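You operate a simulated robot arm through the tools that you are given. There is no shell and no other tool. Be economical: measure what you need, move in short steps, check, and stop when the job is done.

You are at the controls of a simulated two-armed robot. One attempt, no reset.

TASK
Put two of the screw blocks from the top of the white bench in the wide bowl. Put one of the blanks from the top of the blue bench on the top of the teal bench. Count the brown sacks on the top of the blue bench, then put as many of the cap screws from the top of the blue bench on the top of the beige bench. Put the rubber mount on the top of the dark steel bench away on the top of the stock stand. Take the pot labelled "1" from the top of the blue bench and put it on the top of the cream bench. Put the small carton of dowels on the top of the green stand. Fetch the orange box and set it on the top of the red bench. Take the bag of screws on the top of the blue bench and put it away on the top of the cream bench. Put the steel blank labelled "4" from the top of the stacked cartons on the brass plate and the steel blank labelled "3" on the shelf under the red bench. Push the flap of grey machine three shut. Any order will do. Set down upright: blank, cap screw, small carton of dowels, steel blank.

The check looks at the end state, three seconds after you hand in, the way a careful person would. Anything else that was tipped, shoved, dropped, spilled or broken makes it a failure. Lids that push on must go on centred and level and be pressed home; caps that screw on are set level and turned clockwise until they are tight.

THE ROBOT
Two 6-joint arms with two-finger parallel grippers on one trunk, on a base that drives. Base frame: it is fixed to the floor where the robot stands at the start and does not move with it; the origin is under the middle of the robot, x ahead of it, y to its left, z up. Lengths are in cm, angles in degrees, forces in N, time in s.
The left shoulder is at the start at [6, 18.7, 114.7], the right one opposite. Places, roughly: bag of screws [-225, 200, 75]; blank [-250, 75, 75]; blank (3x3x7 cm) [-240, 50, 90]; brass plate (9x11x1 cm) [-210, -90, 70]; brown sack [-225, 50, 100]; cap screw [-200, 50, 100]; flap of grey machine three [-950, 120, 60]; orange box (15x11x6 cm) [-450, 70, 90]; rubber mount (8x8x7 cm) [-120, 120, 90]; sample cup one, sample cup two [-225, 175, 75]; shelf under the red bench [-210, 300, 20]; small carton of dowels [-425, 100, 75]; steel blank [-225, -100, 75]; top of the beige bench [-440, 100, 80]; top of the cream bench [-370, -130, 80]; top of the green stand [-630, 10, 90]; top of the red bench [-210, 300, 80]; top of the stock stand [-210, 420, 50]; top of the teal bench [-140, 300, 80]; wide bowl (48x44x17 cm) [-130, 420, 70]. Payload 1.57 kg a hand.
The TCP of each hand is the grasp point between the finger pads, 3 cm short of the fingertips. In the tool frame z runs along the fingers and y along their closing line. Largest opening 11 cm; finger width 2.4, thickness 1.2; the body of the gripper, 4.8 by 11.2 cm, starts 7.8 cm behind the TCP.
Orientation is that of the tool frame in the base frame, as a unit quaternion [x, y, z, w]. With the fingers straight down and closing along the base's y, the tool's x points along the base's -x, its y along +y and its z along -z.

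THE INTERFACE
- The arms move only by the tool nudge_tool. It takes "left_targets", "right_targets" or both (then of equal length, played together; a hand with none holds still); each is text: rows parted by semicolons, each of 6 numbers parted by spaces: the shift along the base's x, y, z in units of 500 mm (1.0 is 500 mm), then the turn, a rotation vector about the base's x, y, z in units of 120 degrees (1.0 is 120 degrees). In form: x y z ax ay az; .... A call has 1 to 20 rows; each row is the pose to reach, as a shift and turn from the pose commanded when the call began. "left_grip" and "right_grip" are, for a hand that has rows, the opening, from 0 (shut) to 1 (fully open), set as the call begins (left out, the last holds). A call with a number of a shift or a turn outside -1 to 1 is refused whole. Rows are played at 5 a second. More than 5 cm and 8.6 degrees between two rows, or a gripper value outside its range, and nothing of the call is played. Where a pose cannot be reached the arm comes as near as it can. A force on the tool above 40 N (or 10 N above the force at the start of the call, whichever is more), or a blocked arm, ends the call early, and 0.2 s more pass. Each finger travels about 15.3 cm/s and halts on what it meets, pressing with about 24 N; the grip force reading is that of the motor and also rises with nothing between the fingers. The clock runs only during rows and for 0.2 s after the last one: add rows that repeat a pose to give the fingers time. It gives the time, the measured TCP pose, the force on the tool (base axes), the opening and the grip force at its end, in the units of the frame above (readings bear some noise), with the torque about the TCP (base axes, N m) and any sound that the robot's microphone picked up.
- Cameras (640 x 400 px; columns grow to the right, rows downward): "scene" is now at [0.28, 2.46, 168.71]; the picture's right is [0.31, -0.95, 0.00], its down [-0.75, -0.25, -0.61] and it looks along [0.58, 0.19, -0.79] (base axes); focal length 252 px, centre (320, 200). "left" rides on the left gripper at [7, -1.6, -14.1] in its tool frame; the picture's right is [0.23, 0.97, 0.00], its down [-0.86, 0.20, -0.48] and it looks along [-0.47, 0.11, 0.88] (tool axes); focal length 222 px, centre (320, 200). "right" rides on the right gripper at [7, 1.6, -14.1] in its tool frame; the picture's right is [-0.23, 0.97, 0.00], its down [-0.86, -0.20, -0.48] and it looks along [-0.47, -0.11, 0.88] (tool axes); focal length 222 px, centre (320, 200). There is no depth. A picture from a camera that has moved, and an enlarged one, comes with that camera's place and axes in the base frame and with its lens. The place of the scene camera against the robot may be out by one fixed shift of up to 1.2 cm in any direction.
- capture(camera): a new picture of that camera. No time passes.
- move_column(by): slides the trunk up (or, below 0, down) by that many cm; the arms and the scene camera ride with it, the base frame stays. It gives what a move gives, with no picture.
- drive_base(legs): drives the robot by 1 to 6 legs, each [ahead, left, turn to the left] in cm, cm and degrees, along the robot's own axes; the way and the turn of a leg run together, so that a leg with both is an arc; at most 150 cm and 180 degrees a leg. The arms and the cameras ride along, it lands a little off, and it stops where it bumps. It gives what a move gives.
- pan_tilt(pan, tilt): turns the head with the scene camera to pan (to the left, within 86 degrees either way) and tilt (down, from -29 to 69), counted from straight ahead of the robot. It gives what a move gives.
- inspect(camera, box): a new picture of the part [left, top, right, bottom] of that camera's present view, enlarged. No time passes.
- finish_job(): hands the job in; it is judged then, once.

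Go step by step. Nothing tells you exact positions but the pictures and the camera data: compare them with the known pose of the tool, close in by small moves and look again before you grip or let go. The budget is 577 turns and 370 pictures, counting those below and the enlarged ones. Unless the task says otherwise, let go and move clear before handing in, and close with one line.

The tools are called after ">>>" as name(argument=value, ...) on one line, values as JSON. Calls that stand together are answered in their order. nudge_tool: Moves the arms, as the interface text tells. Its arguments: {"type":"object","properties":{"left_targets":{"type":"string"},"left_grip":{"type":"number"},"right_targets":{"type":"string"},"right_grip":{"type":"number"}},"required":[]} The other tools are called the same way: move_column (by) slides the trunk up or down; drive_base (legs) drives the base; pan_tilt (pan, tilt) turns the head that bears the scene camera; capture (camera) takes a picture; inspect (camera, box) takes an enlarged picture of a part of a camera's view; finish_job () hands the job in.

At the start:

```text
clock: 0.0
left_position: [49.5, 26.78, 111.59]
left_ee_rot: [0.001, 1.0, 0.0, 0.0]
left_wrist_force: [0.2, -0.8, 0.9]
left_torque: [0.0, -0.02, -0.01]
left_finger_gap: 11.0
left_grip_force: 0.1
right_position: [46.26, -7.08, 115.49]
right_ee_rot: [-0.001, 1.0, 0.0, 0.001]
right_wrist_force: [-0.8, 0.4, 0.1]
right_torque: [-0.01, 0.02, 0.0]
right_finger_gap: 10.99
right_grip_force: 0.1
trunk travel left (down, up): [-77.5, 21.5]
robot x, y, heading: [0.23, -0.03, 0.0]
head pan, tilt: [18.2, 52.2]
```

scene: 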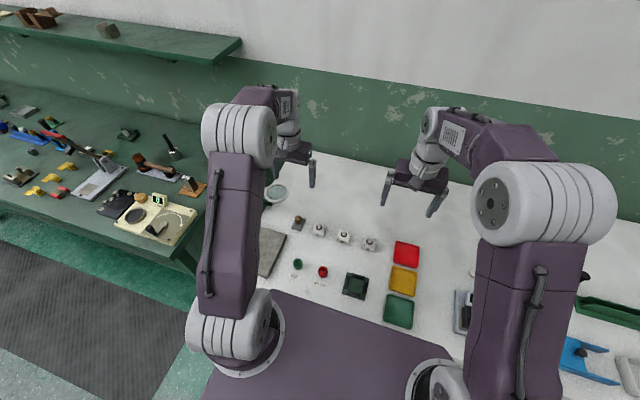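
right: 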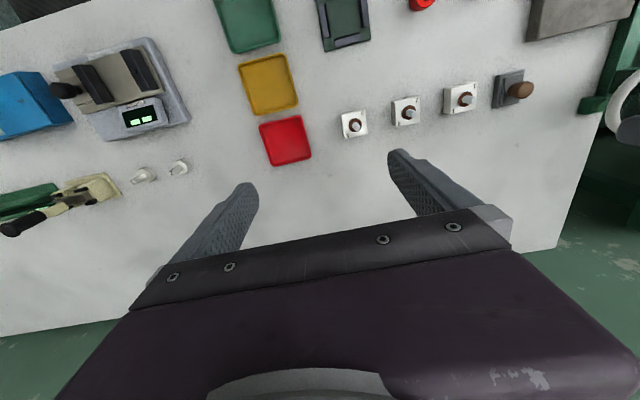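
left: 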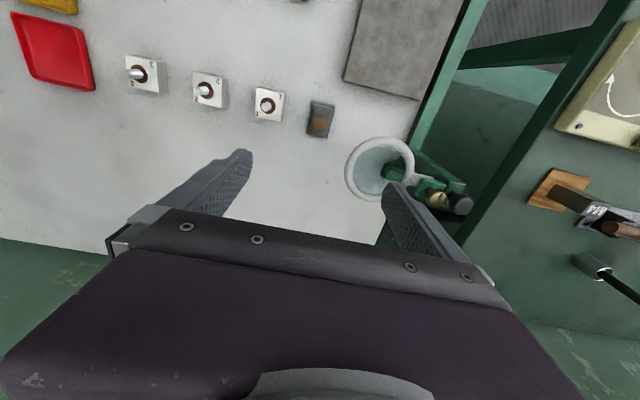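

I see a white bench ahead with several small items, and a green bench to the left. I'll look closer at the white bench and start surveying.

>>> inspect(camera="right", box=[0, 0, 640, 240])

>>> inspect(camera="left", box=[0, 0, 480, 240])

>>> pan_tilt(pan=-40, tilt=45)

>>> capture(camera="scene")

```text
1.00 times, centred on (320, 120) of right
camera zoom: at [39.4, -5.43, 129.67], right [0.23, 0.97, 0.0], down [0.86, -0.2, 0.48], along [0.47, -0.11, -0.88], focal length 222 px, centre (320, 280)
```

zoom: 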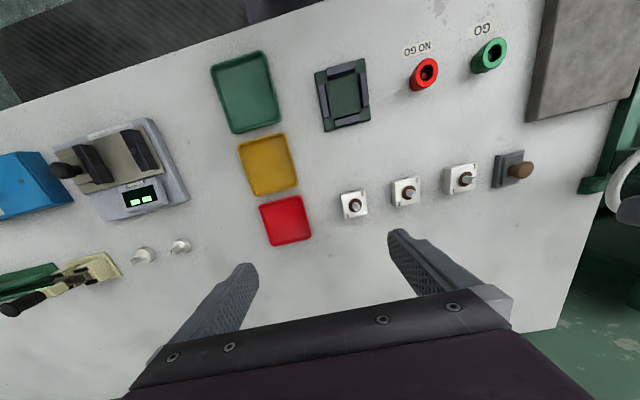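

```text
1.33 times, centred on (240, 120) of left
camera zoom: at [42.39, 25.12, 125.64], right [-0.23, 0.97, 0.0], down [0.85, 0.2, 0.48], along [0.47, 0.11, -0.88], focal length 296 px, centre (427, 307)
```

zoom: 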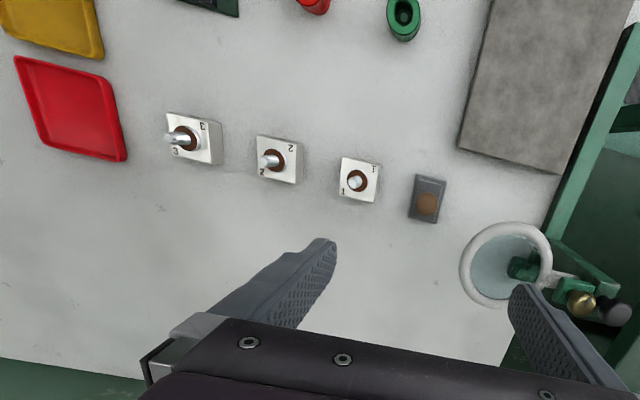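

```text
clock: 1.3
left_position: [49.43, 26.68, 111.48]
left_ee_rot: [0.0, 1.0, -0.001, 0.001]
left_wrist_force: [0.1, -0.2, 0.3]
left_torque: [0.02, -0.01, 0.03]
left_finger_gap: 11.0
left_grip_force: 0.0
right_position: [46.22, -7.07, 115.62]
right_ee_rot: [0.0, 1.0, -0.001, 0.0]
right_wrist_force: [-0.3, 0.2, 0.5]
right_torque: [0.03, 0.03, 0.02]
right_finger_gap: 10.98
right_grip_force: 0.0
trunk travel left (down, up): [-77.5, 21.5]
robot x, y, heading: [-0.19, -0.24, -0.1]
head pan, tilt: [-40.0, 45.0]
```

```text
364 pictures are left
camera scene: at [-0.6, -5.1, 169.7], right [-0.64, -0.77, 0.0], down [-0.54, 0.45, -0.71], along [0.54, -0.45, -0.71], focal length 252 px, centre (320, 200)
```

scene: 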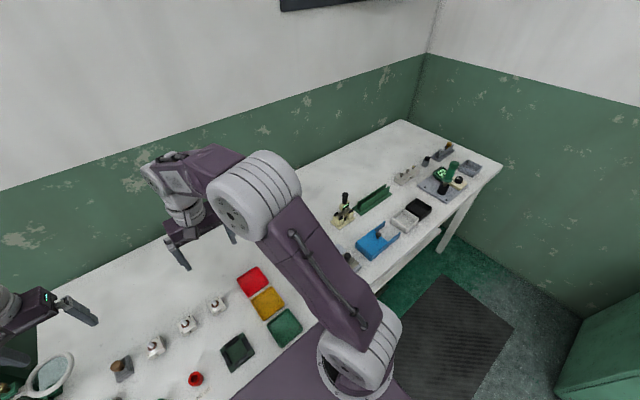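

The three numbered screw blocks (1–3) are at roughly x=51, y=14, -1, -16. I'll bring both hands down above blocks 1 and 3.

>>> nudge_tool(left_targets="0.003 -0.027 -0.07 0 0 0; 0.007 -0.053 -0.14 0 0 0; 0.01 -0.08 -0.21 0 0 0; 0.013 -0.107 -0.28 0 0 0; 0.017 -0.133 -0.35 0 0 0; 0.02 -0.16 -0.42 0 0 0; 0.023 -0.187 -0.49 0 0 0; 0.027 -0.213 -0.56 0 0 0; 0.03 -0.24 -0.63 0 0 0", right_targets="0.011 -0.019 -0.079 0 0 0; 0.022 -0.038 -0.158 0 0 0; 0.033 -0.057 -0.237 0 0 0; 0.044 -0.076 -0.316 0 0 0; 0.056 -0.094 -0.394 0 0 0; 0.067 -0.113 -0.473 0 0 0; 0.078 -0.132 -0.552 0 0 0; 0.089 -0.151 -0.631 0 0 0; 0.1 -0.17 -0.71 0 0 0")

>>> capture(camera="left")

>>> capture(camera="right")

```text
clock: 2.6
left_position: [50.4, 19.54, 92.67]
left_ee_rot: [0.0, 1.0, 0.002, 0.002]
left_wrist_force: [-2.4, -0.6, 14.0]
left_torque: [0.9, 0.23, 0.18]
left_finger_gap: 10.96
left_grip_force: 0.1
right_position: [49.28, -12.58, 93.68]
right_ee_rot: [-0.001, 1.0, 0.0, 0.001]
right_wrist_force: [0.1, -0.8, -0.3]
right_torque: [-0.01, 0.01, 0.01]
right_finger_gap: 10.99
right_grip_force: 0.0
trunk travel left (down, up): [-77.5, 21.5]
robot x, y, heading: [-0.08, -0.16, -0.1]
head pan, tilt: [-40.0, 45.0]
stopped in row 6 (left hand): the force on the tool passed its limit (the readings are from after the stop); the commanded pose is now the measured one
```

```text
363 pictures are left
camera left: at [43.4, 17.84, 106.74], right [-0.23, 0.97, 0.0], down [0.85, 0.2, 0.48], along [0.47, 0.11, -0.88], focal length 222 px, centre (320, 200)
```

left: 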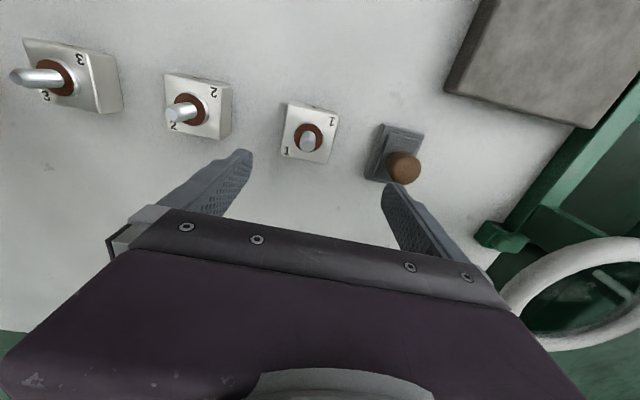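

```text
362 pictures are left
camera right: at [42.33, -10.91, 107.85], right [0.23, 0.97, 0.0], down [0.85, -0.2, 0.48], along [0.47, -0.11, -0.88], focal length 222 px, centre (320, 200)
```

right: 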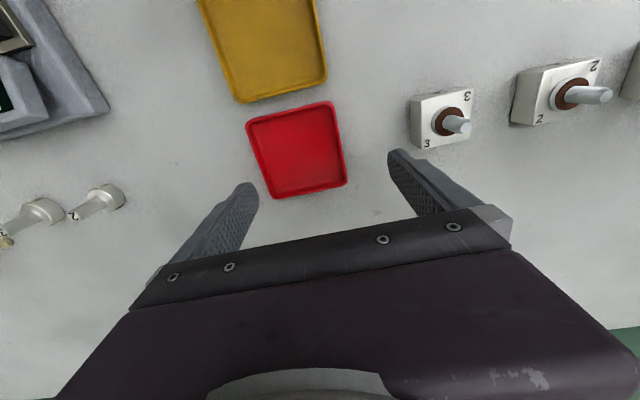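

The left gripper's body brushed the magnifier ring at about (50, 33, 98). I'll lift, shift right and look whether the ring moved.

>>> nudge_tool(left_targets="0 0 0.06 0 0 0; 0 -0.04 0.12 0 0 0; 0 -0.11 0.12 0 0 0; 0 -0.11 0.12 0 0 0")

>>> pan_tilt(pan=25, tilt=50)

>>> inspect(camera="scene", box=[220, 60, 540, 260])

>>> capture(camera="left")

```text
clock: 3.6
left_position: [50.58, 14.35, 98.65]
left_ee_rot: [-0.002, 1.0, 0.0, 0.0]
left_wrist_force: [-0.2, -0.5, 0.4]
left_torque: [-0.05, 0.0, 0.01]
left_finger_gap: 11.0
left_grip_force: 0.0
right_position: [49.38, -12.37, 93.5]
right_ee_rot: [-0.001, 1.0, 0.0, 0.0]
right_wrist_force: [0.2, 0.3, 0.7]
right_torque: [-0.03, -0.05, 0.01]
right_finger_gap: 10.99
right_grip_force: 0.1
trunk travel left (down, up): [-77.5, 21.5]
robot x, y, heading: [0.16, 0.06, -0.1]
head pan, tilt: [-40.0, 45.0]
```

```text
clock: 5.0
left_position: [50.57, 14.3, 98.42]
left_ee_rot: [0.0, 1.0, 0.002, 0.0]
left_wrist_force: [0.2, -0.9, 0.3]
left_torque: [0.02, 0.0, -0.02]
left_finger_gap: 10.99
left_grip_force: 0.2
right_position: [49.39, -12.58, 93.63]
right_ee_rot: [-0.001, 1.0, 0.0, 0.001]
right_wrist_force: [-0.2, -0.7, 0.2]
right_torque: [0.0, 0.01, 0.01]
right_finger_gap: 11.05
right_grip_force: 0.1
trunk travel left (down, up): [-77.5, 21.5]
robot x, y, heading: [-0.21, 0.01, -0.2]
head pan, tilt: [25.0, 50.0]
```

```text
2.00 times, centred on (380, 160) of scene
camera zoom: at [0.15, 3.36, 169.01], right [0.42, -0.91, 0.0], down [-0.69, -0.32, -0.64], along [0.58, 0.27, -0.77], focal length 504 px, centre (200, 280)
```

zoom: 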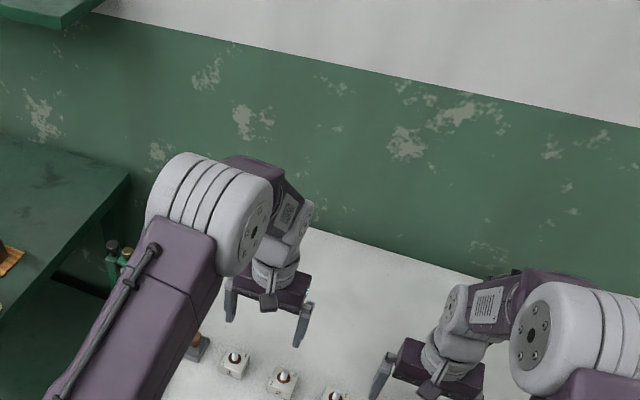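

```text
360 pictures are left
camera left: at [43.62, 12.55, 112.57], right [-0.23, 0.97, 0.0], down [0.85, 0.2, 0.48], along [0.47, 0.11, -0.88], focal length 222 px, centre (320, 200)
```

left: 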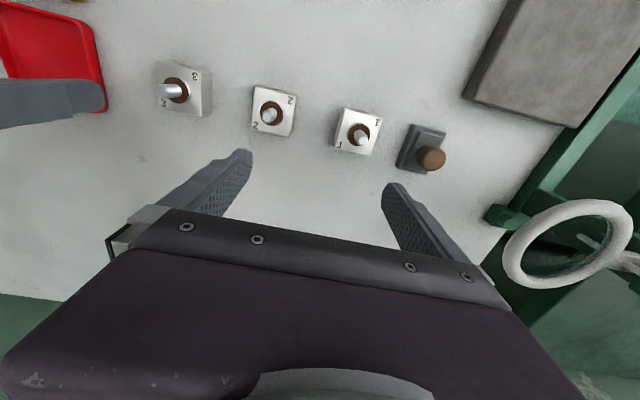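

Triangulation shows the white bench top is at about z≈82 and the earlier contact was with the dark block's brown knob at (48.5, 26.6), which seems unmoved. Block 1 is at (48, 18) and block 3 at (48, -1.4); I'll hover over them with smaller openings.

>>> nudge_tool(left_targets="-0.026 0.037 0 0 0 0; -0.052 0.074 0 0 0 0; -0.052 0.074 -0.05 0 0 0; -0.052 0.074 -0.05 0 0 0", left_grip=0.64, right_targets="0 0.03 0.05 0 0 0; -0.014 0.1 0.05 0 0 0; -0.028 0.17 0.05 0 0 0; -0.028 0.222 0.05 0 0 0", right_grip=0.64)

>>> capture(camera="left")

>>> capture(camera="right")

```text
clock: 6.0
left_position: [48.06, 17.9, 95.82]
left_ee_rot: [0.0, 1.0, 0.001, 0.001]
left_wrist_force: [-0.6, 0.3, -0.6]
left_torque: [0.0, 0.01, -0.01]
left_finger_gap: 7.03
left_grip_force: 0.0
right_position: [47.95, -1.14, 96.19]
right_ee_rot: [-0.001, 1.0, 0.0, 0.0]
right_wrist_force: [-0.2, 0.6, 1.0]
right_torque: [0.02, -0.02, -0.01]
right_finger_gap: 7.05
right_grip_force: 0.1
trunk travel left (down, up): [-77.5, 21.5]
robot x, y, heading: [0.32, 0.27, -0.0]
head pan, tilt: [25.0, 50.0]
```

```text
359 pictures are left
camera left: at [41.01, 16.19, 109.93], right [-0.23, 0.97, 0.0], down [0.85, 0.2, 0.48], along [0.47, 0.11, -0.88], focal length 222 px, centre (320, 200)
```

left: 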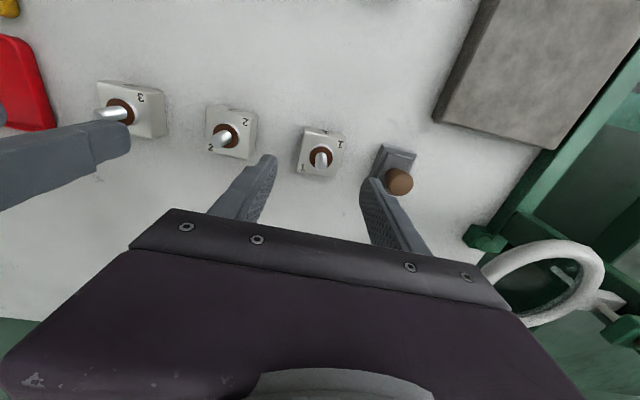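

```text
358 pictures are left
camera right: at [41.07, 0.48, 110.36], right [0.23, 0.97, 0.0], down [0.86, -0.2, 0.48], along [0.47, -0.11, -0.88], focal length 222 px, centre (320, 200)
```

right: 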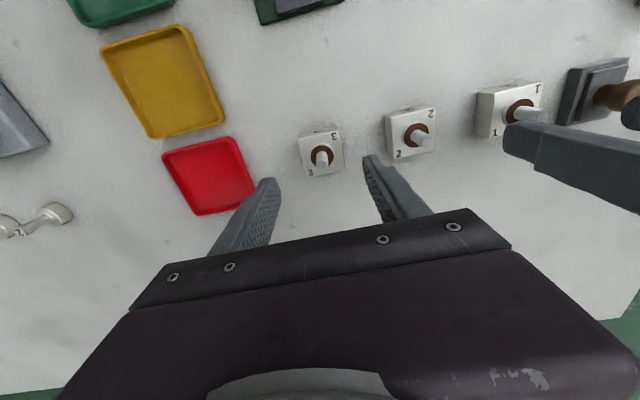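

Both hands look centred; I'll descend to about z=88 and look.

>>> nudge_tool(left_targets="0.002 0.004 -0.05 0 0 0; 0.005 0.004 -0.1 0 0 0; 0.005 0.004 -0.156 0 0 0; 0.005 0.004 -0.156 0 0 0", right_targets="0.003 0.003 -0.05 0 0 0; 0.006 0.003 -0.1 0 0 0; 0.006 0.003 -0.164 0 0 0; 0.006 0.003 -0.164 0 0 0")

>>> capture(camera="left")

>>> capture(camera="right")

```text
clock: 7.0
left_position: [48.1, 18.23, 88.23]
left_ee_rot: [0.0, 1.0, 0.001, 0.001]
left_wrist_force: [0.1, 0.0, 0.4]
left_torque: [-0.01, 0.01, -0.02]
left_finger_gap: 7.06
left_grip_force: 0.1
right_position: [48.32, -1.08, 87.95]
right_ee_rot: [-0.001, 1.0, 0.0, 0.0]
right_wrist_force: [-2.3, -2.7, 10.1]
right_torque: [0.2, 0.23, 0.12]
right_finger_gap: 7.06
right_grip_force: 0.1
trunk travel left (down, up): [-77.5, 21.5]
robot x, y, heading: [0.18, -0.23, 0.2]
head pan, tilt: [25.0, 50.0]
```

```text
357 pictures are left
camera left: at [41.11, 16.43, 102.32], right [-0.23, 0.97, 0.0], down [0.85, 0.2, 0.48], along [0.47, 0.11, -0.88], focal length 222 px, centre (320, 200)
```

left: 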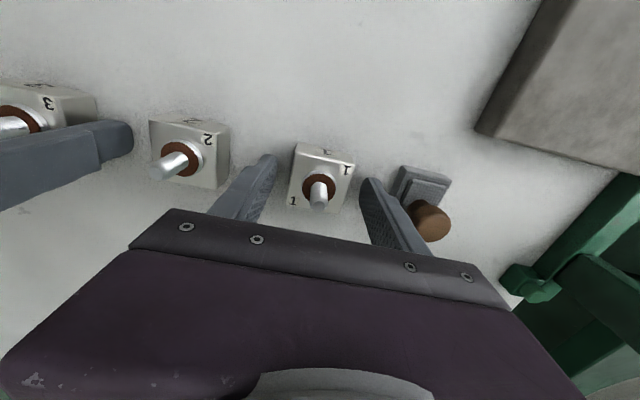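

```text
356 pictures are left
camera right: at [41.34, 0.45, 102.13], right [0.23, 0.97, 0.0], down [0.85, -0.2, 0.48], along [0.47, -0.11, -0.88], focal length 222 px, centre (320, 200)
```

right: 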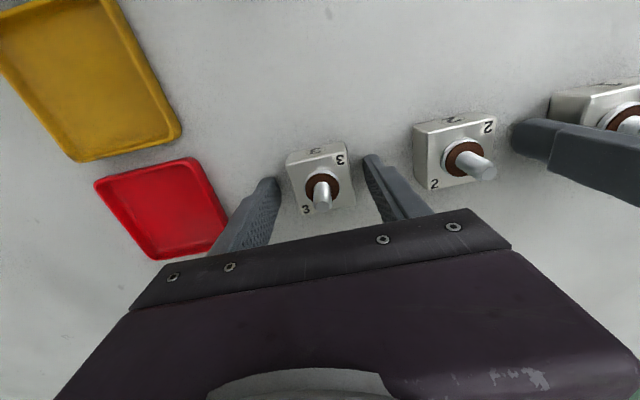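

The right fingertips seem to touch the bench (z≈85). I'll raise the right by 4 mm and close both hands on their blocks.

>>> nudge_tool(left_targets="0 0 0 0 0 0; 0 0 0 0 0 0; 0 0 0 0 0 0; 0 0 0 0 0 0", left_grip=0, right_targets="0 0 0.008 0 0 0; 0 0 0.008 0 0 0; 0 0 0.008 0 0 0; 0 0 0.008 0 0 0")

>>> nudge_tool(right_targets="0 0 0 0 0 0; 0 0 0 0 0 0; 0 0 0 0 0 0; 0 0 0 0 0 0", right_grip=0)

>>> capture(camera="left")

>>> capture(camera="right")

```text
clock: 8.0
left_position: [48.23, 18.17, 88.23]
left_ee_rot: [-0.001, 1.0, 0.002, 0.0]
left_wrist_force: [-1.7, -0.3, 1.0]
left_torque: [-0.15, -0.04, -0.08]
left_finger_gap: 4.38
left_grip_force: 24.1
right_position: [48.29, -1.22, 88.4]
right_ee_rot: [-0.001, 1.0, 0.0, 0.0]
right_wrist_force: [-0.4, -0.2, -0.2]
right_torque: [-0.01, 0.03, -0.02]
right_finger_gap: 7.04
right_grip_force: 0.1
trunk travel left (down, up): [-77.5, 21.5]
robot x, y, heading: [-0.08, 0.01, -0.2]
head pan, tilt: [25.0, 50.0]
```

```text
clock: 9.0
left_position: [48.27, 18.27, 88.34]
left_ee_rot: [0.0, 1.0, 0.002, 0.0]
left_wrist_force: [-1.4, -0.7, 0.5]
left_torque: [-0.07, 0.01, -0.04]
left_finger_gap: 4.37
left_grip_force: 24.0
right_position: [48.27, -1.12, 88.37]
right_ee_rot: [-0.001, 1.0, 0.001, 0.0]
right_wrist_force: [0.7, -0.5, 3.7]
right_torque: [0.04, -0.1, -0.02]
right_finger_gap: 4.37
right_grip_force: 24.0
trunk travel left (down, up): [-77.5, 21.5]
robot x, y, heading: [-0.05, -0.39, 0.0]
head pan, tilt: [25.0, 50.0]
```

```text
355 pictures are left
camera left: at [41.18, 16.42, 102.3], right [-0.23, 0.97, 0.0], down [0.85, 0.2, 0.48], along [0.47, 0.11, -0.88], focal length 222 px, centre (320, 200)
```

left: 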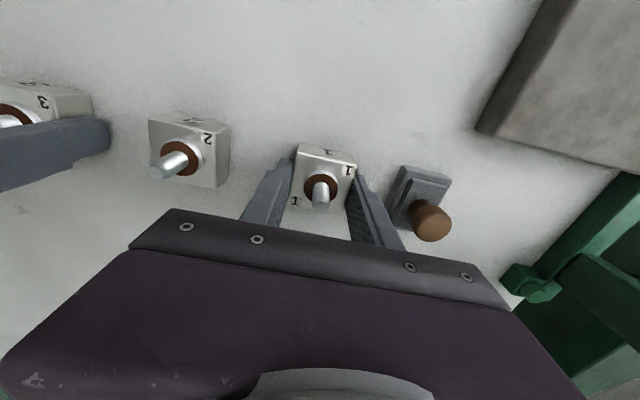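

```text
354 pictures are left
camera right: at [41.43, 0.44, 102.5], right [0.23, 0.97, 0.0], down [0.86, -0.2, 0.48], along [0.47, -0.11, -0.88], focal length 222 px, centre (320, 200)
```

right: 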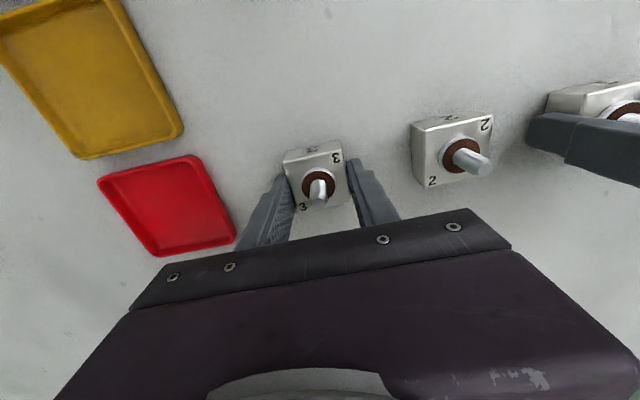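

Both blocks are gripped (gap 4.37). Lifting and drawing in.

>>> nudge_tool(left_targets="0 0 0.09 0 0 0; 0 0 0.18 0 0 0; 0 0 0.27 0 0 0; 0 0 0.36 0 0 0; -0.07 0 0.42 0 0 0; -0.14 0 0.48 0 0 0; -0.22 0 0.5 0 0 0; -0.3 0 0.5 0 0 0; -0.3 0 0.5 0 0 0", right_targets="0 0 0.09 0 0 0; 0 0 0.18 0 0 0; 0 0 0.27 0 0 0; 0 0 0.36 0 0 0; -0.07 -0.03 0.42 0 0 0; -0.14 -0.06 0.48 0 0 0; -0.22 -0.1 0.5 0 0 0; -0.3 -0.14 0.5 0 0 0; -0.3 -0.14 0.5 0 0 0")

>>> pan_tilt(pan=80, tilt=25)

>>> capture(camera="scene")

>>> pan_tilt(pan=-80, tilt=25)

>>> capture(camera="scene")

```text
clock: 11.0
left_position: [33.35, 18.12, 113.11]
left_ee_rot: [0.0, 1.0, 0.0, -0.001]
left_wrist_force: [0.5, -0.2, -3.9]
left_torque: [-0.02, 0.01, -0.04]
left_finger_gap: 4.36
left_grip_force: 23.7
right_position: [33.35, -8.25, 113.43]
right_ee_rot: [-0.001, 1.0, 0.0, -0.001]
right_wrist_force: [-0.1, 1.1, -4.4]
right_torque: [-0.01, 0.02, 0.0]
right_finger_gap: 4.38
right_grip_force: 24.2
trunk travel left (down, up): [-77.5, 21.5]
robot x, y, heading: [-0.06, -0.29, -0.0]
head pan, tilt: [25.0, 50.0]
```

```text
clock: 12.2
left_position: [33.29, 18.12, 113.1]
left_ee_rot: [0.0, 1.0, 0.001, 0.0]
left_wrist_force: [0.0, -0.5, -3.9]
left_torque: [0.02, 0.0, 0.02]
left_finger_gap: 4.39
left_grip_force: 23.8
right_position: [33.07, -8.13, 113.35]
right_ee_rot: [-0.001, 1.0, 0.0, -0.002]
right_wrist_force: [0.5, 0.1, -4.5]
right_torque: [0.02, -0.02, -0.01]
right_finger_gap: 4.39
right_grip_force: 24.0
trunk travel left (down, up): [-77.5, 21.5]
robot x, y, heading: [0.51, -0.29, 0.2]
head pan, tilt: [80.0, 25.0]
```

```text
353 pictures are left
camera scene: at [-5.09, 9.22, 172.75], right [0.98, -0.17, 0.0], down [-0.07, -0.42, -0.91], along [0.16, 0.89, -0.42], focal length 252 px, centre (320, 200)
```

scene: 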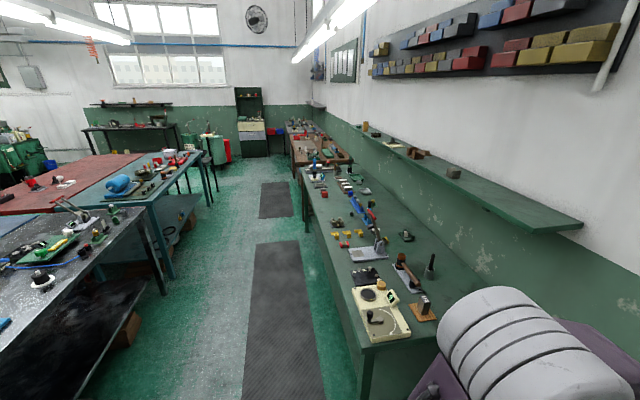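

```text
clock: 14.7
left_position: [33.23, 18.11, 113.14]
left_ee_rot: [-0.001, 1.0, 0.001, 0.0]
left_wrist_force: [0.7, 0.2, -4.0]
left_torque: [0.03, -0.02, 0.0]
left_finger_gap: 4.34
left_grip_force: 24.5
right_position: [33.22, -8.14, 113.43]
right_ee_rot: [0.0, 1.0, 0.001, 0.0]
right_wrist_force: [0.7, 0.3, -3.6]
right_torque: [0.03, -0.03, -0.01]
right_finger_gap: 4.37
right_grip_force: 23.9
trunk travel left (down, up): [-77.5, 21.5]
robot x, y, heading: [-0.01, -0.01, 0.0]
head pan, tilt: [-80.0, 25.0]
```

```text
352 pictures are left
camera scene: at [-5.14, -8.94, 172.76], right [-0.98, -0.17, 0.0], down [-0.07, 0.42, -0.91], along [0.16, -0.89, -0.42], focal length 252 px, centre (320, 200)
```

scene: 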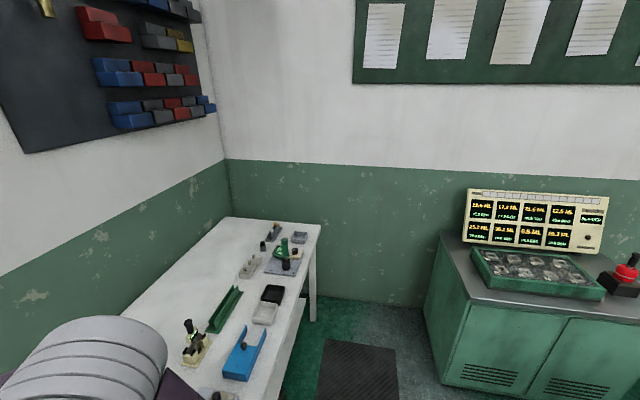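

The aisle runs along +y between the wall benches and the dark/teal benches (edge x≈-105). I'll back into the aisle, turn left and look down it.

>>> drive_base(legs=[[-38, 0, 0], [0, 0, 90]])

>>> pan_tilt(pan=60, tilt=25)

>>> capture(camera="scene")

>>> pan_tilt(pan=10, tilt=15)

>>> capture(camera="scene")

```text
clock: 21.0
left_position: [-56.95, 32.79, 113.17]
left_ee_rot: [0.716, -0.698, 0.001, 0.001]
left_wrist_force: [-0.1, 0.9, -4.7]
left_torque: [0.03, -0.02, 0.04]
left_finger_gap: 4.37
left_grip_force: 23.9
right_position: [-30.68, 33.17, 113.35]
right_ee_rot: [0.717, -0.697, 0.0, 0.001]
right_wrist_force: [0.0, 0.7, -3.9]
right_torque: [0.02, -0.02, 0.01]
right_finger_gap: 4.38
right_grip_force: 24.2
trunk travel left (down, up): [-77.5, 21.5]
robot x, y, heading: [-38.34, 0.01, 91.4]
head pan, tilt: [-80.0, 25.0]
```

```text
clock: 23.2
left_position: [-56.92, 32.72, 113.23]
left_ee_rot: [0.716, -0.698, 0.0, 0.0]
left_wrist_force: [0.2, 0.5, -4.3]
left_torque: [-0.02, -0.01, 0.01]
left_finger_gap: 4.36
left_grip_force: 24.1
right_position: [-30.65, 33.27, 113.46]
right_ee_rot: [0.716, -0.698, 0.0, -0.001]
right_wrist_force: [0.4, -0.5, -3.9]
right_torque: [0.02, -0.02, 0.05]
right_finger_gap: 4.35
right_grip_force: 23.8
trunk travel left (down, up): [-77.5, 21.5]
robot x, y, heading: [-38.03, 0.1, 91.5]
head pan, tilt: [60.0, 25.0]
```

```text
351 pictures are left
camera scene: at [-46.83, -1.45, 172.75], right [0.48, 0.88, 0.0], down [0.37, -0.2, -0.91], along [-0.8, 0.43, -0.42], focal length 252 px, centre (320, 200)
```

scene: 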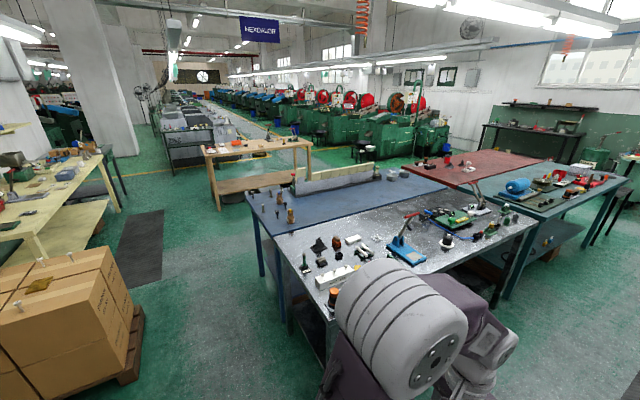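

```text
clock: 24.4
left_position: [-56.87, 32.73, 113.17]
left_ee_rot: [0.716, -0.698, -0.001, 0.001]
left_wrist_force: [-0.6, 0.3, -4.3]
left_torque: [0.04, 0.0, -0.03]
left_finger_gap: 4.39
left_grip_force: 23.4
right_position: [-30.78, 33.29, 113.43]
right_ee_rot: [0.717, -0.698, 0.001, 0.001]
right_wrist_force: [-0.3, -0.1, -4.5]
right_torque: [0.01, -0.02, 0.01]
right_finger_gap: 4.36
right_grip_force: 24.6
trunk travel left (down, up): [-77.5, 21.5]
robot x, y, heading: [-37.88, 0.22, 91.5]
head pan, tilt: [10.0, 15.0]
```

```text
350 pictures are left
camera scene: at [-40.61, 3.3, 174.37], right [0.98, 0.2, 0.0], down [0.05, -0.25, -0.97], along [-0.19, 0.95, -0.26], focal length 252 px, centre (320, 200)
```

scene: 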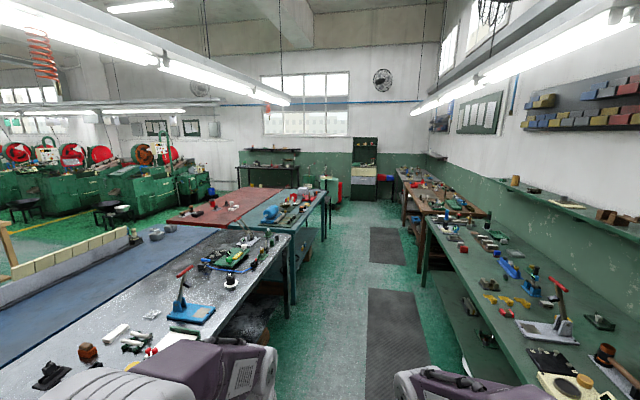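

>>> inspect(camera="scene", box=[160, 120, 460, 310])

>>> pan_tilt(pan=60, tilt=25)

>>> inspect(camera="scene", box=[0, 80, 320, 280])

>>> inspect(camera="scene", box=[230, 130, 550, 330])

```text
2.11 times, centred on (310, 215) of scene
camera zoom: at [-40.61, 3.3, 174.37], right [0.98, 0.2, 0.0], down [0.05, -0.25, -0.97], along [-0.19, 0.95, -0.26], focal length 531 px, centre (341, 168)
```

zoom: 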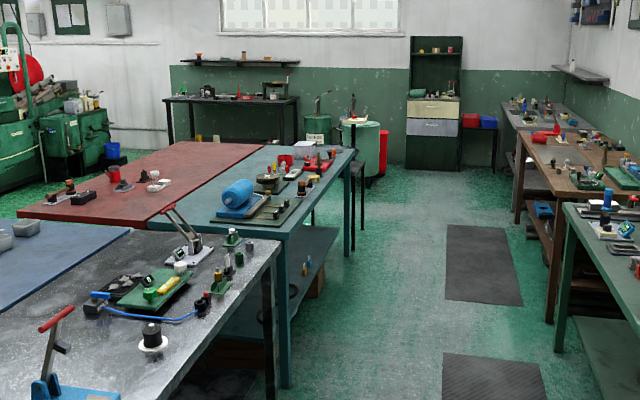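

```text
clock: 25.6
left_position: [-56.95, 32.77, 113.21]
left_ee_rot: [0.716, -0.698, -0.001, 0.001]
left_wrist_force: [0.3, -0.5, -3.8]
left_torque: [0.0, 0.0, -0.01]
left_finger_gap: 4.37
left_grip_force: 23.6
right_position: [-30.66, 33.1, 113.39]
right_ee_rot: [0.716, -0.698, 0.0, 0.001]
right_wrist_force: [0.1, -0.6, -3.8]
right_torque: [0.0, -0.01, -0.02]
right_finger_gap: 4.35
right_grip_force: 23.9
trunk travel left (down, up): [-77.5, 21.5]
robot x, y, heading: [-37.66, 0.1, 91.1]
head pan, tilt: [60.0, 25.0]
```

```text
2.00 times, centred on (160, 180) of scene
camera zoom: at [-46.83, -1.44, 172.76], right [0.48, 0.88, 0.0], down [0.37, -0.2, -0.91], along [-0.8, 0.43, -0.42], focal length 504 px, centre (640, 240)
```

zoom: 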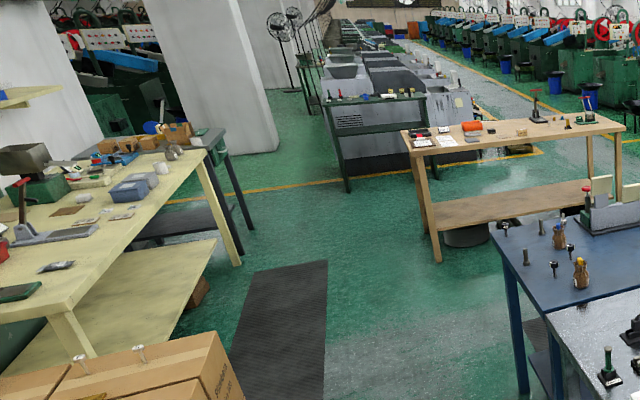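

```text
2.00 times, centred on (390, 230) of scene
camera zoom: at [-46.83, -1.44, 172.76], right [0.48, 0.88, 0.0], down [0.37, -0.2, -0.91], along [-0.8, 0.43, -0.42], focal length 504 px, centre (180, 140)
```

zoom: 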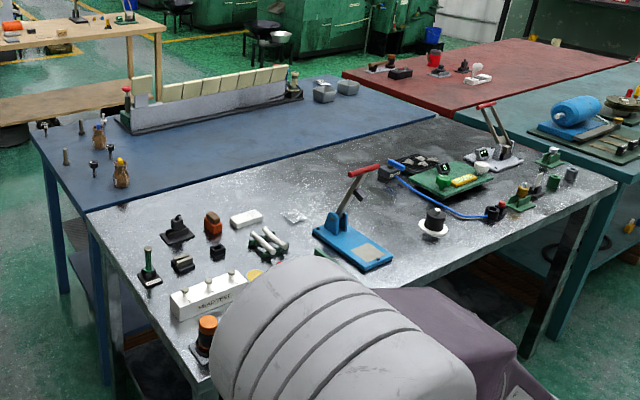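

I'll drive down the aisle with the two blocks towards the bowl area.

>>> drive_base(legs=[[150, 0, 0], [130, 0, 0]])

>>> pan_tilt(pan=30, tilt=25)

>>> capture(camera="scene")

>>> pan_tilt(pan=80, tilt=35)

>>> capture(camera="scene")

```text
clock: 39.1
left_position: [-66.73, 312.03, 113.16]
left_ee_rot: [0.719, -0.695, -0.001, 0.0]
left_wrist_force: [0.9, 0.2, -5.2]
left_torque: [-0.01, 0.03, 0.06]
left_finger_gap: 4.38
left_grip_force: 24.0
right_position: [-40.6, 312.81, 113.49]
right_ee_rot: [0.718, -0.696, 0.0, 0.0]
right_wrist_force: [1.0, -0.1, -4.3]
right_torque: [0.02, -0.03, 0.0]
right_finger_gap: 4.37
right_grip_force: 23.6
trunk travel left (down, up): [-77.5, 21.5]
robot x, y, heading: [-47.99, 279.57, 91.8]
head pan, tilt: [60.0, 25.0]
```

```text
clock: 40.1
left_position: [-66.81, 312.09, 113.12]
left_ee_rot: [0.718, -0.696, -0.001, 0.0]
left_wrist_force: [-0.1, -0.5, -4.1]
left_torque: [0.01, 0.02, 0.0]
left_finger_gap: 4.39
left_grip_force: 23.5
right_position: [-40.54, 312.77, 113.45]
right_ee_rot: [0.718, -0.696, 0.001, 0.0]
right_wrist_force: [-0.1, -0.2, -4.5]
right_torque: [0.03, -0.01, 0.0]
right_finger_gap: 4.36
right_grip_force: 23.7
trunk travel left (down, up): [-77.5, 21.5]
robot x, y, heading: [-47.81, 279.36, 91.9]
head pan, tilt: [30.0, 25.0]
```

```text
346 pictures are left
camera scene: at [-53.21, 281.47, 172.75], right [0.85, 0.53, 0.0], down [0.22, -0.36, -0.91], along [-0.48, 0.77, -0.42], focal length 252 px, centre (320, 200)
```

scene: 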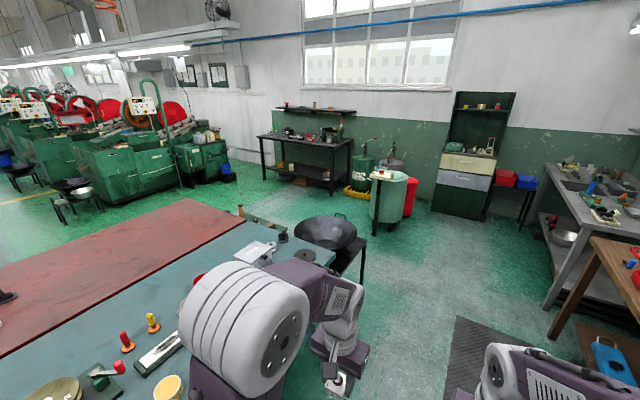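

```text
clock: 41.2
left_position: [-66.76, 312.1, 113.24]
left_ee_rot: [0.719, -0.695, 0.0, 0.001]
left_wrist_force: [-0.6, -0.1, -4.1]
left_torque: [-0.03, 0.02, 0.03]
left_finger_gap: 4.38
left_grip_force: 24.7
right_position: [-40.57, 312.76, 113.51]
right_ee_rot: [0.719, -0.695, 0.001, 0.001]
right_wrist_force: [0.0, -0.1, -4.5]
right_torque: [0.03, -0.02, -0.02]
right_finger_gap: 4.35
right_grip_force: 23.3
trunk travel left (down, up): [-77.5, 21.5]
robot x, y, heading: [-47.67, 279.25, 92.0]
head pan, tilt: [80.0, 35.0]
```

```text
345 pictures are left
camera scene: at [-57.05, 274.91, 171.18], right [0.14, 0.99, 0.0], down [0.57, -0.08, -0.82], along [-0.81, 0.12, -0.57], focal length 252 px, centre (320, 200)
```

scene: 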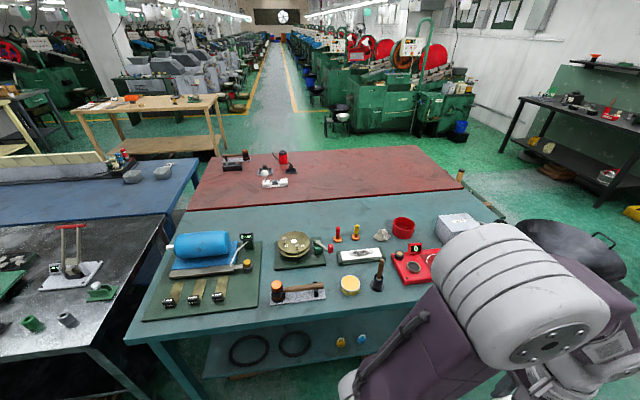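

The wide bowl is the black wok at about (-132, 417). I'll go to y≈415, turn to face it and look.

>>> drive_base(legs=[[136, 0, 0], [0, 0, 88]])

>>> pan_tilt(pan=0, tilt=50)

>>> capture(camera="scene")

```text
clock: 51.9
left_position: [-85.14, 398.6, 113.18]
left_ee_rot: [1.0, 0.002, 0.0, 0.002]
left_wrist_force: [0.0, -0.7, -4.0]
left_torque: [0.04, 0.0, 0.03]
left_finger_gap: 4.37
left_grip_force: 24.2
right_position: [-85.32, 424.75, 113.44]
right_ee_rot: [1.0, 0.002, 0.001, 0.0]
right_wrist_force: [0.3, -0.7, -4.3]
right_torque: [-0.02, 0.02, -0.02]
right_finger_gap: 4.38
right_grip_force: 23.9
trunk travel left (down, up): [-77.5, 21.5]
robot x, y, heading: [-51.88, 417.09, -179.6]
head pan, tilt: [80.0, 35.0]
```

```text
clock: 53.4
left_position: [-85.2, 398.41, 113.13]
left_ee_rot: [1.0, 0.003, 0.0, 0.0]
left_wrist_force: [-0.2, -0.2, -4.0]
left_torque: [-0.02, 0.01, 0.01]
left_finger_gap: 4.38
left_grip_force: 24.1
right_position: [-85.31, 424.7, 113.5]
right_ee_rot: [1.0, 0.002, 0.0, -0.001]
right_wrist_force: [-0.1, 0.9, -4.5]
right_torque: [0.01, 0.01, 0.0]
right_finger_gap: 4.39
right_grip_force: 23.9
trunk travel left (down, up): [-77.5, 21.5]
robot x, y, heading: [-51.92, 417.21, -179.9]
head pan, tilt: [0.0, 50.0]
```

```text
344 pictures are left
camera scene: at [-54.75, 416.84, 169.01], right [-0.01, 1.0, 0.0], down [0.77, 0.0, -0.64], along [-0.64, 0.0, -0.77], focal length 252 px, centre (320, 200)
```

scene: 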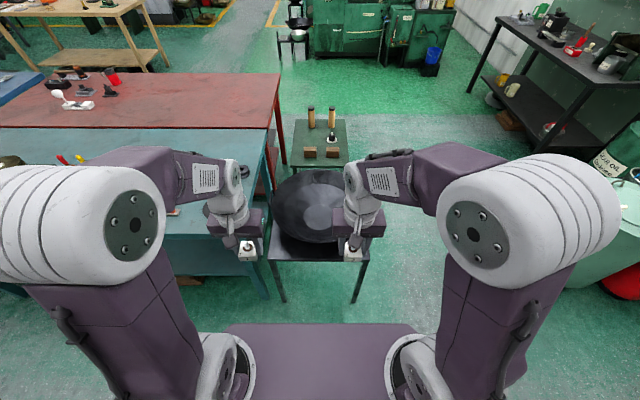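

I'll drive 18 cm closer to the bowl stand, staying clear of its legs.

>>> drive_base(legs=[[18, 0, 0]])

>>> pan_tilt(pan=0, tilt=60)

>>> capture(camera="scene")

>>> capture(camera="right")

```text
clock: 54.9
left_position: [-103.04, 398.34, 113.19]
left_ee_rot: [1.0, 0.003, 0.0, 0.001]
left_wrist_force: [0.4, 0.2, -4.4]
left_torque: [-0.02, 0.0, -0.01]
left_finger_gap: 4.35
left_grip_force: 23.8
right_position: [-103.19, 424.7, 113.51]
right_ee_rot: [1.0, 0.004, 0.0, 0.0]
right_wrist_force: [1.1, -0.5, -3.4]
right_torque: [0.03, 0.06, 0.02]
right_finger_gap: 4.35
right_grip_force: 24.0
trunk travel left (down, up): [-77.5, 21.5]
robot x, y, heading: [-69.82, 416.55, -179.5]
head pan, tilt: [0.0, 50.0]
```

```text
clock: 55.6
left_position: [-103.37, 398.36, 113.14]
left_ee_rot: [1.0, 0.003, 0.001, 0.001]
left_wrist_force: [-0.1, -0.5, -4.4]
left_torque: [-0.02, -0.04, 0.02]
left_finger_gap: 4.39
left_grip_force: 23.5
right_position: [-103.4, 424.65, 113.38]
right_ee_rot: [1.0, 0.004, 0.001, 0.0]
right_wrist_force: [-0.1, -0.2, -4.3]
right_torque: [-0.02, -0.02, 0.02]
right_finger_gap: 4.4
right_grip_force: 24.7
trunk travel left (down, up): [-77.5, 21.5]
robot x, y, heading: [-69.97, 416.69, -179.4]
head pan, tilt: [0.0, 60.0]
```

```text
343 pictures are left
camera scene: at [-71.95, 416.76, 167.75], right [-0.01, 1.0, 0.0], down [0.87, 0.01, -0.5], along [-0.5, 0.0, -0.87], focal length 252 px, centre (320, 200)
```

scene: 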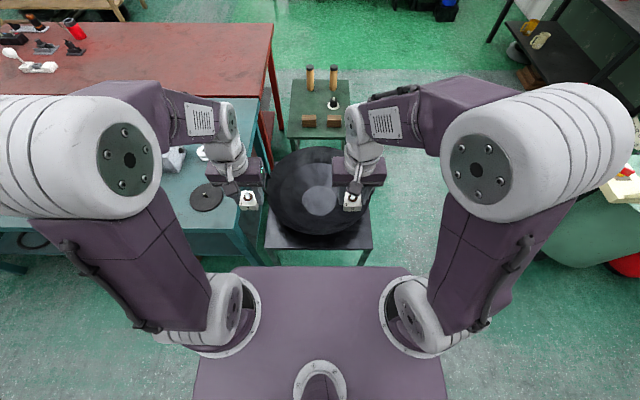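

```text
342 pictures are left
camera right: at [-96.41, 423.08, 127.56], right [-0.22, -0.98, 0.0], down [-0.86, 0.19, 0.48], along [-0.46, 0.11, -0.88], focal length 222 px, centre (320, 200)
```

right: 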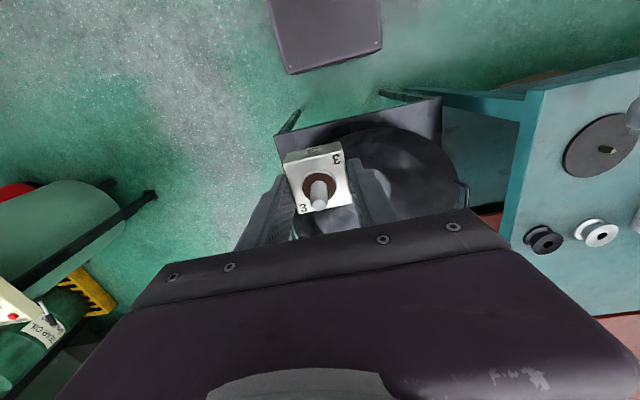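

The bowl's centre is about (-131, 417) with its rim near z≈75. I'll lower the right block into its near half first.

>>> nudge_tool(right_targets="-0.09 -0.01 0 0 0 0; -0.18 -0.02 0 0 0 0; -0.27 -0.025 0 0 0 0; -0.36 -0.03 0 0 0 0; -0.36 -0.03 -0.09 0 0 0; -0.36 -0.03 -0.18 0 0 0; -0.36 -0.03 -0.27 0 0 0; -0.36 -0.03 -0.36 0 0 0; -0.36 -0.03 -0.45 0 0 0; -0.36 -0.03 -0.54 0 0 0; -0.36 -0.03 -0.63 0 0 0; -0.36 -0.03 -0.72 0 0 0; -0.36 -0.03 -0.8 0 0 0; -0.36 -0.03 -0.86 0 0 0; -0.36 -0.03 -0.86 0 0 0")

>>> capture(camera="right")

>>> capture(camera="scene")

```text
clock: 58.8
left_position: [-103.36, 398.24, 113.16]
left_ee_rot: [1.0, 0.004, 0.0, 0.0]
left_wrist_force: [-0.1, -0.5, -4.6]
left_torque: [0.01, 0.01, -0.01]
left_finger_gap: 4.38
left_grip_force: 24.0
right_position: [-120.28, 423.44, 71.36]
right_ee_rot: [1.0, 0.003, 0.0, 0.0]
right_wrist_force: [-2.2, -2.1, 3.5]
right_torque: [0.08, -0.08, 0.0]
right_finger_gap: 4.37
right_grip_force: 23.8
right hand out of reach, approached as far as the arm can: row 14, 15
trunk travel left (down, up): [-77.5, 21.5]
robot x, y, heading: [-70.07, 416.45, -179.6]
head pan, tilt: [0.0, 60.0]
```

```text
341 pictures are left
camera right: at [-113.18, 421.84, 85.49], right [-0.22, -0.98, 0.0], down [-0.86, 0.19, 0.48], along [-0.47, 0.11, -0.88], focal length 222 px, centre (320, 200)
```

right: 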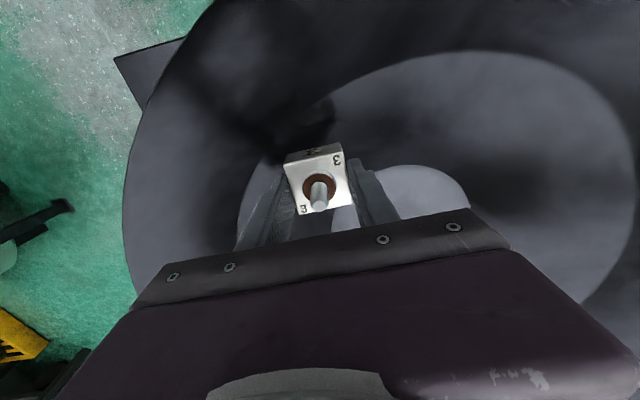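

```text
340 pictures are left
camera scene: at [-71.82, 416.66, 167.76], right [-0.01, 1.0, 0.0], down [0.87, 0.01, -0.5], along [-0.5, 0.0, -0.87], focal length 252 px, centre (320, 200)
```

scene: 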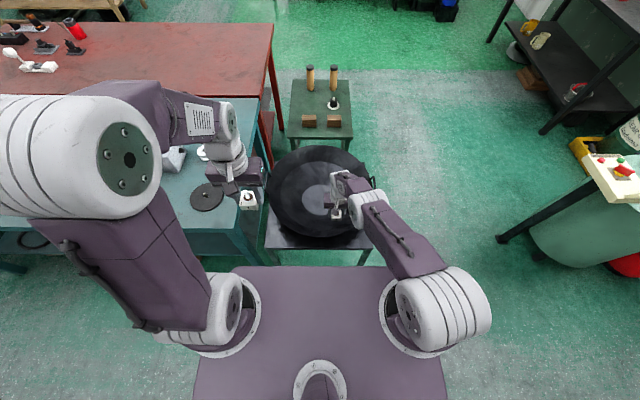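

The block seems to be touching the bowl's inside (about 8 N). I'll release it gently and lift.

>>> nudge_tool(right_targets="0 0 0 0 0 0; 0 0 0 0 0 0; 0 0 0 0 0 0", right_grip=0.6)

>>> capture(camera="right")

```text
clock: 59.6
left_position: [-103.25, 398.34, 113.17]
left_ee_rot: [1.0, 0.003, 0.0, 0.0]
left_wrist_force: [-0.4, -0.5, -4.2]
left_torque: [-0.02, 0.03, 0.0]
left_finger_gap: 4.36
left_grip_force: 24.1
right_position: [-120.2, 423.42, 71.32]
right_ee_rot: [1.0, 0.004, 0.0, 0.0]
right_wrist_force: [-3.2, -3.0, 7.6]
right_torque: [0.28, 0.06, 0.14]
right_finger_gap: 6.33
right_grip_force: 0.0
trunk travel left (down, up): [-77.5, 21.5]
robot x, y, heading: [-70.12, 416.66, -179.6]
head pan, tilt: [0.0, 60.0]
```

```text
339 pictures are left
camera right: at [-113.18, 421.84, 85.52], right [-0.22, -0.98, 0.0], down [-0.86, 0.19, 0.48], along [-0.47, 0.11, -0.88], focal length 222 px, centre (320, 200)
```

right: 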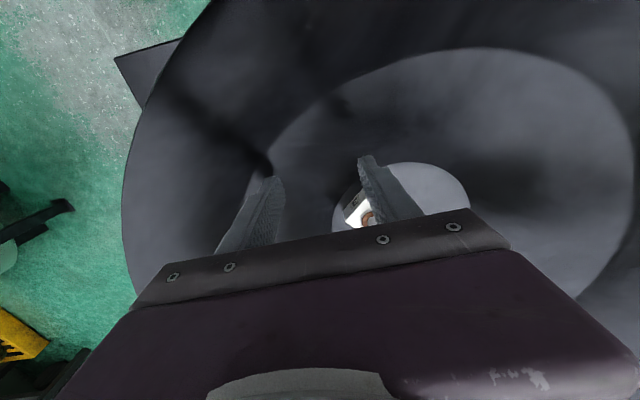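

The block slid to the bowl's bottom. I'll lift the right hand out and then bring in the left block.

>>> nudge_tool(right_targets="0 0 0.1 0 0 0; 0 0 0.2 0 0 0; 0 0 0.3 0 0 0; 0 0 0.4 0 0 0; 0 0 0.5 0 0 0; 0 0 0.6 0 0 0; 0 0 0.7 0 0 0; 0 0 0.8 0 0 0; 0.1 0.03 0.8 0 0 0; 0.2 0.06 0.8 0 0 0; 0.3 0.12 0.8 0 0 0; 0.36 0.2 0.8 0 0 0; 0.36 0.2 0.8 0 0 0")

>>> nudge_tool(left_targets="-0.08 0.05 0 0 0 0; -0.16 0.1 0 0 0 0; -0.24 0.15 0 0 0 0; -0.32 0.19 0 0 0 0; -0.34 0.22 0 0 0 0; -0.34 0.24 -0.08 0 0 0; -0.34 0.24 -0.17 0 0 0; -0.34 0.24 -0.26 0 0 0; -0.34 0.24 -0.35 0 0 0; -0.34 0.24 -0.44 0 0 0; -0.34 0.24 -0.53 0 0 0; -0.34 0.24 -0.62 0 0 0; -0.34 0.24 -0.7 0 0 0; -0.34 0.24 -0.78 0 0 0; -0.34 0.24 -0.82 0 0 0; -0.34 0.24 -0.82 0 0 0")

>>> capture(camera="left")

```text
refused: row 9 steps farther than a row can; nothing moved
```

```text
clock: 63.0
left_position: [-120.23, 410.47, 71.99]
left_ee_rot: [1.0, 0.003, 0.001, 0.001]
left_wrist_force: [0.6, 0.0, -4.5]
left_torque: [0.02, 0.0, 0.0]
left_finger_gap: 4.35
left_grip_force: 24.2
right_position: [-120.13, 423.4, 71.3]
right_ee_rot: [1.0, 0.003, 0.0, 0.0]
right_wrist_force: [-2.9, -3.3, 8.3]
right_torque: [0.31, 0.03, 0.12]
right_finger_gap: 6.34
right_grip_force: 0.0
trunk travel left (down, up): [-77.5, 21.5]
robot x, y, heading: [-69.83, 416.92, -179.8]
head pan, tilt: [0.0, 60.0]
```

```text
338 pictures are left
camera left: at [-113.26, 412.08, 86.03], right [0.23, -0.97, 0.0], down [-0.85, -0.2, 0.48], along [-0.46, -0.11, -0.88], focal length 222 px, centre (320, 200)
```

left: 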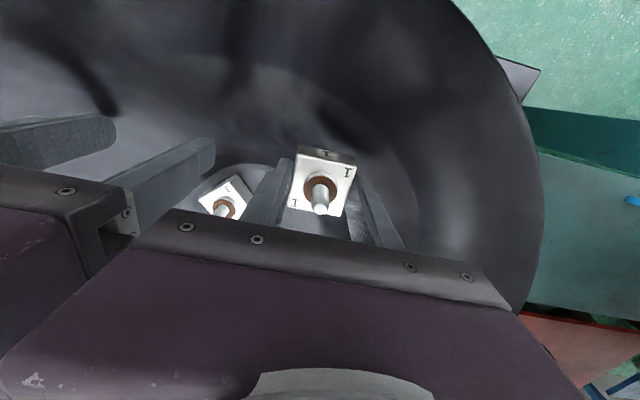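

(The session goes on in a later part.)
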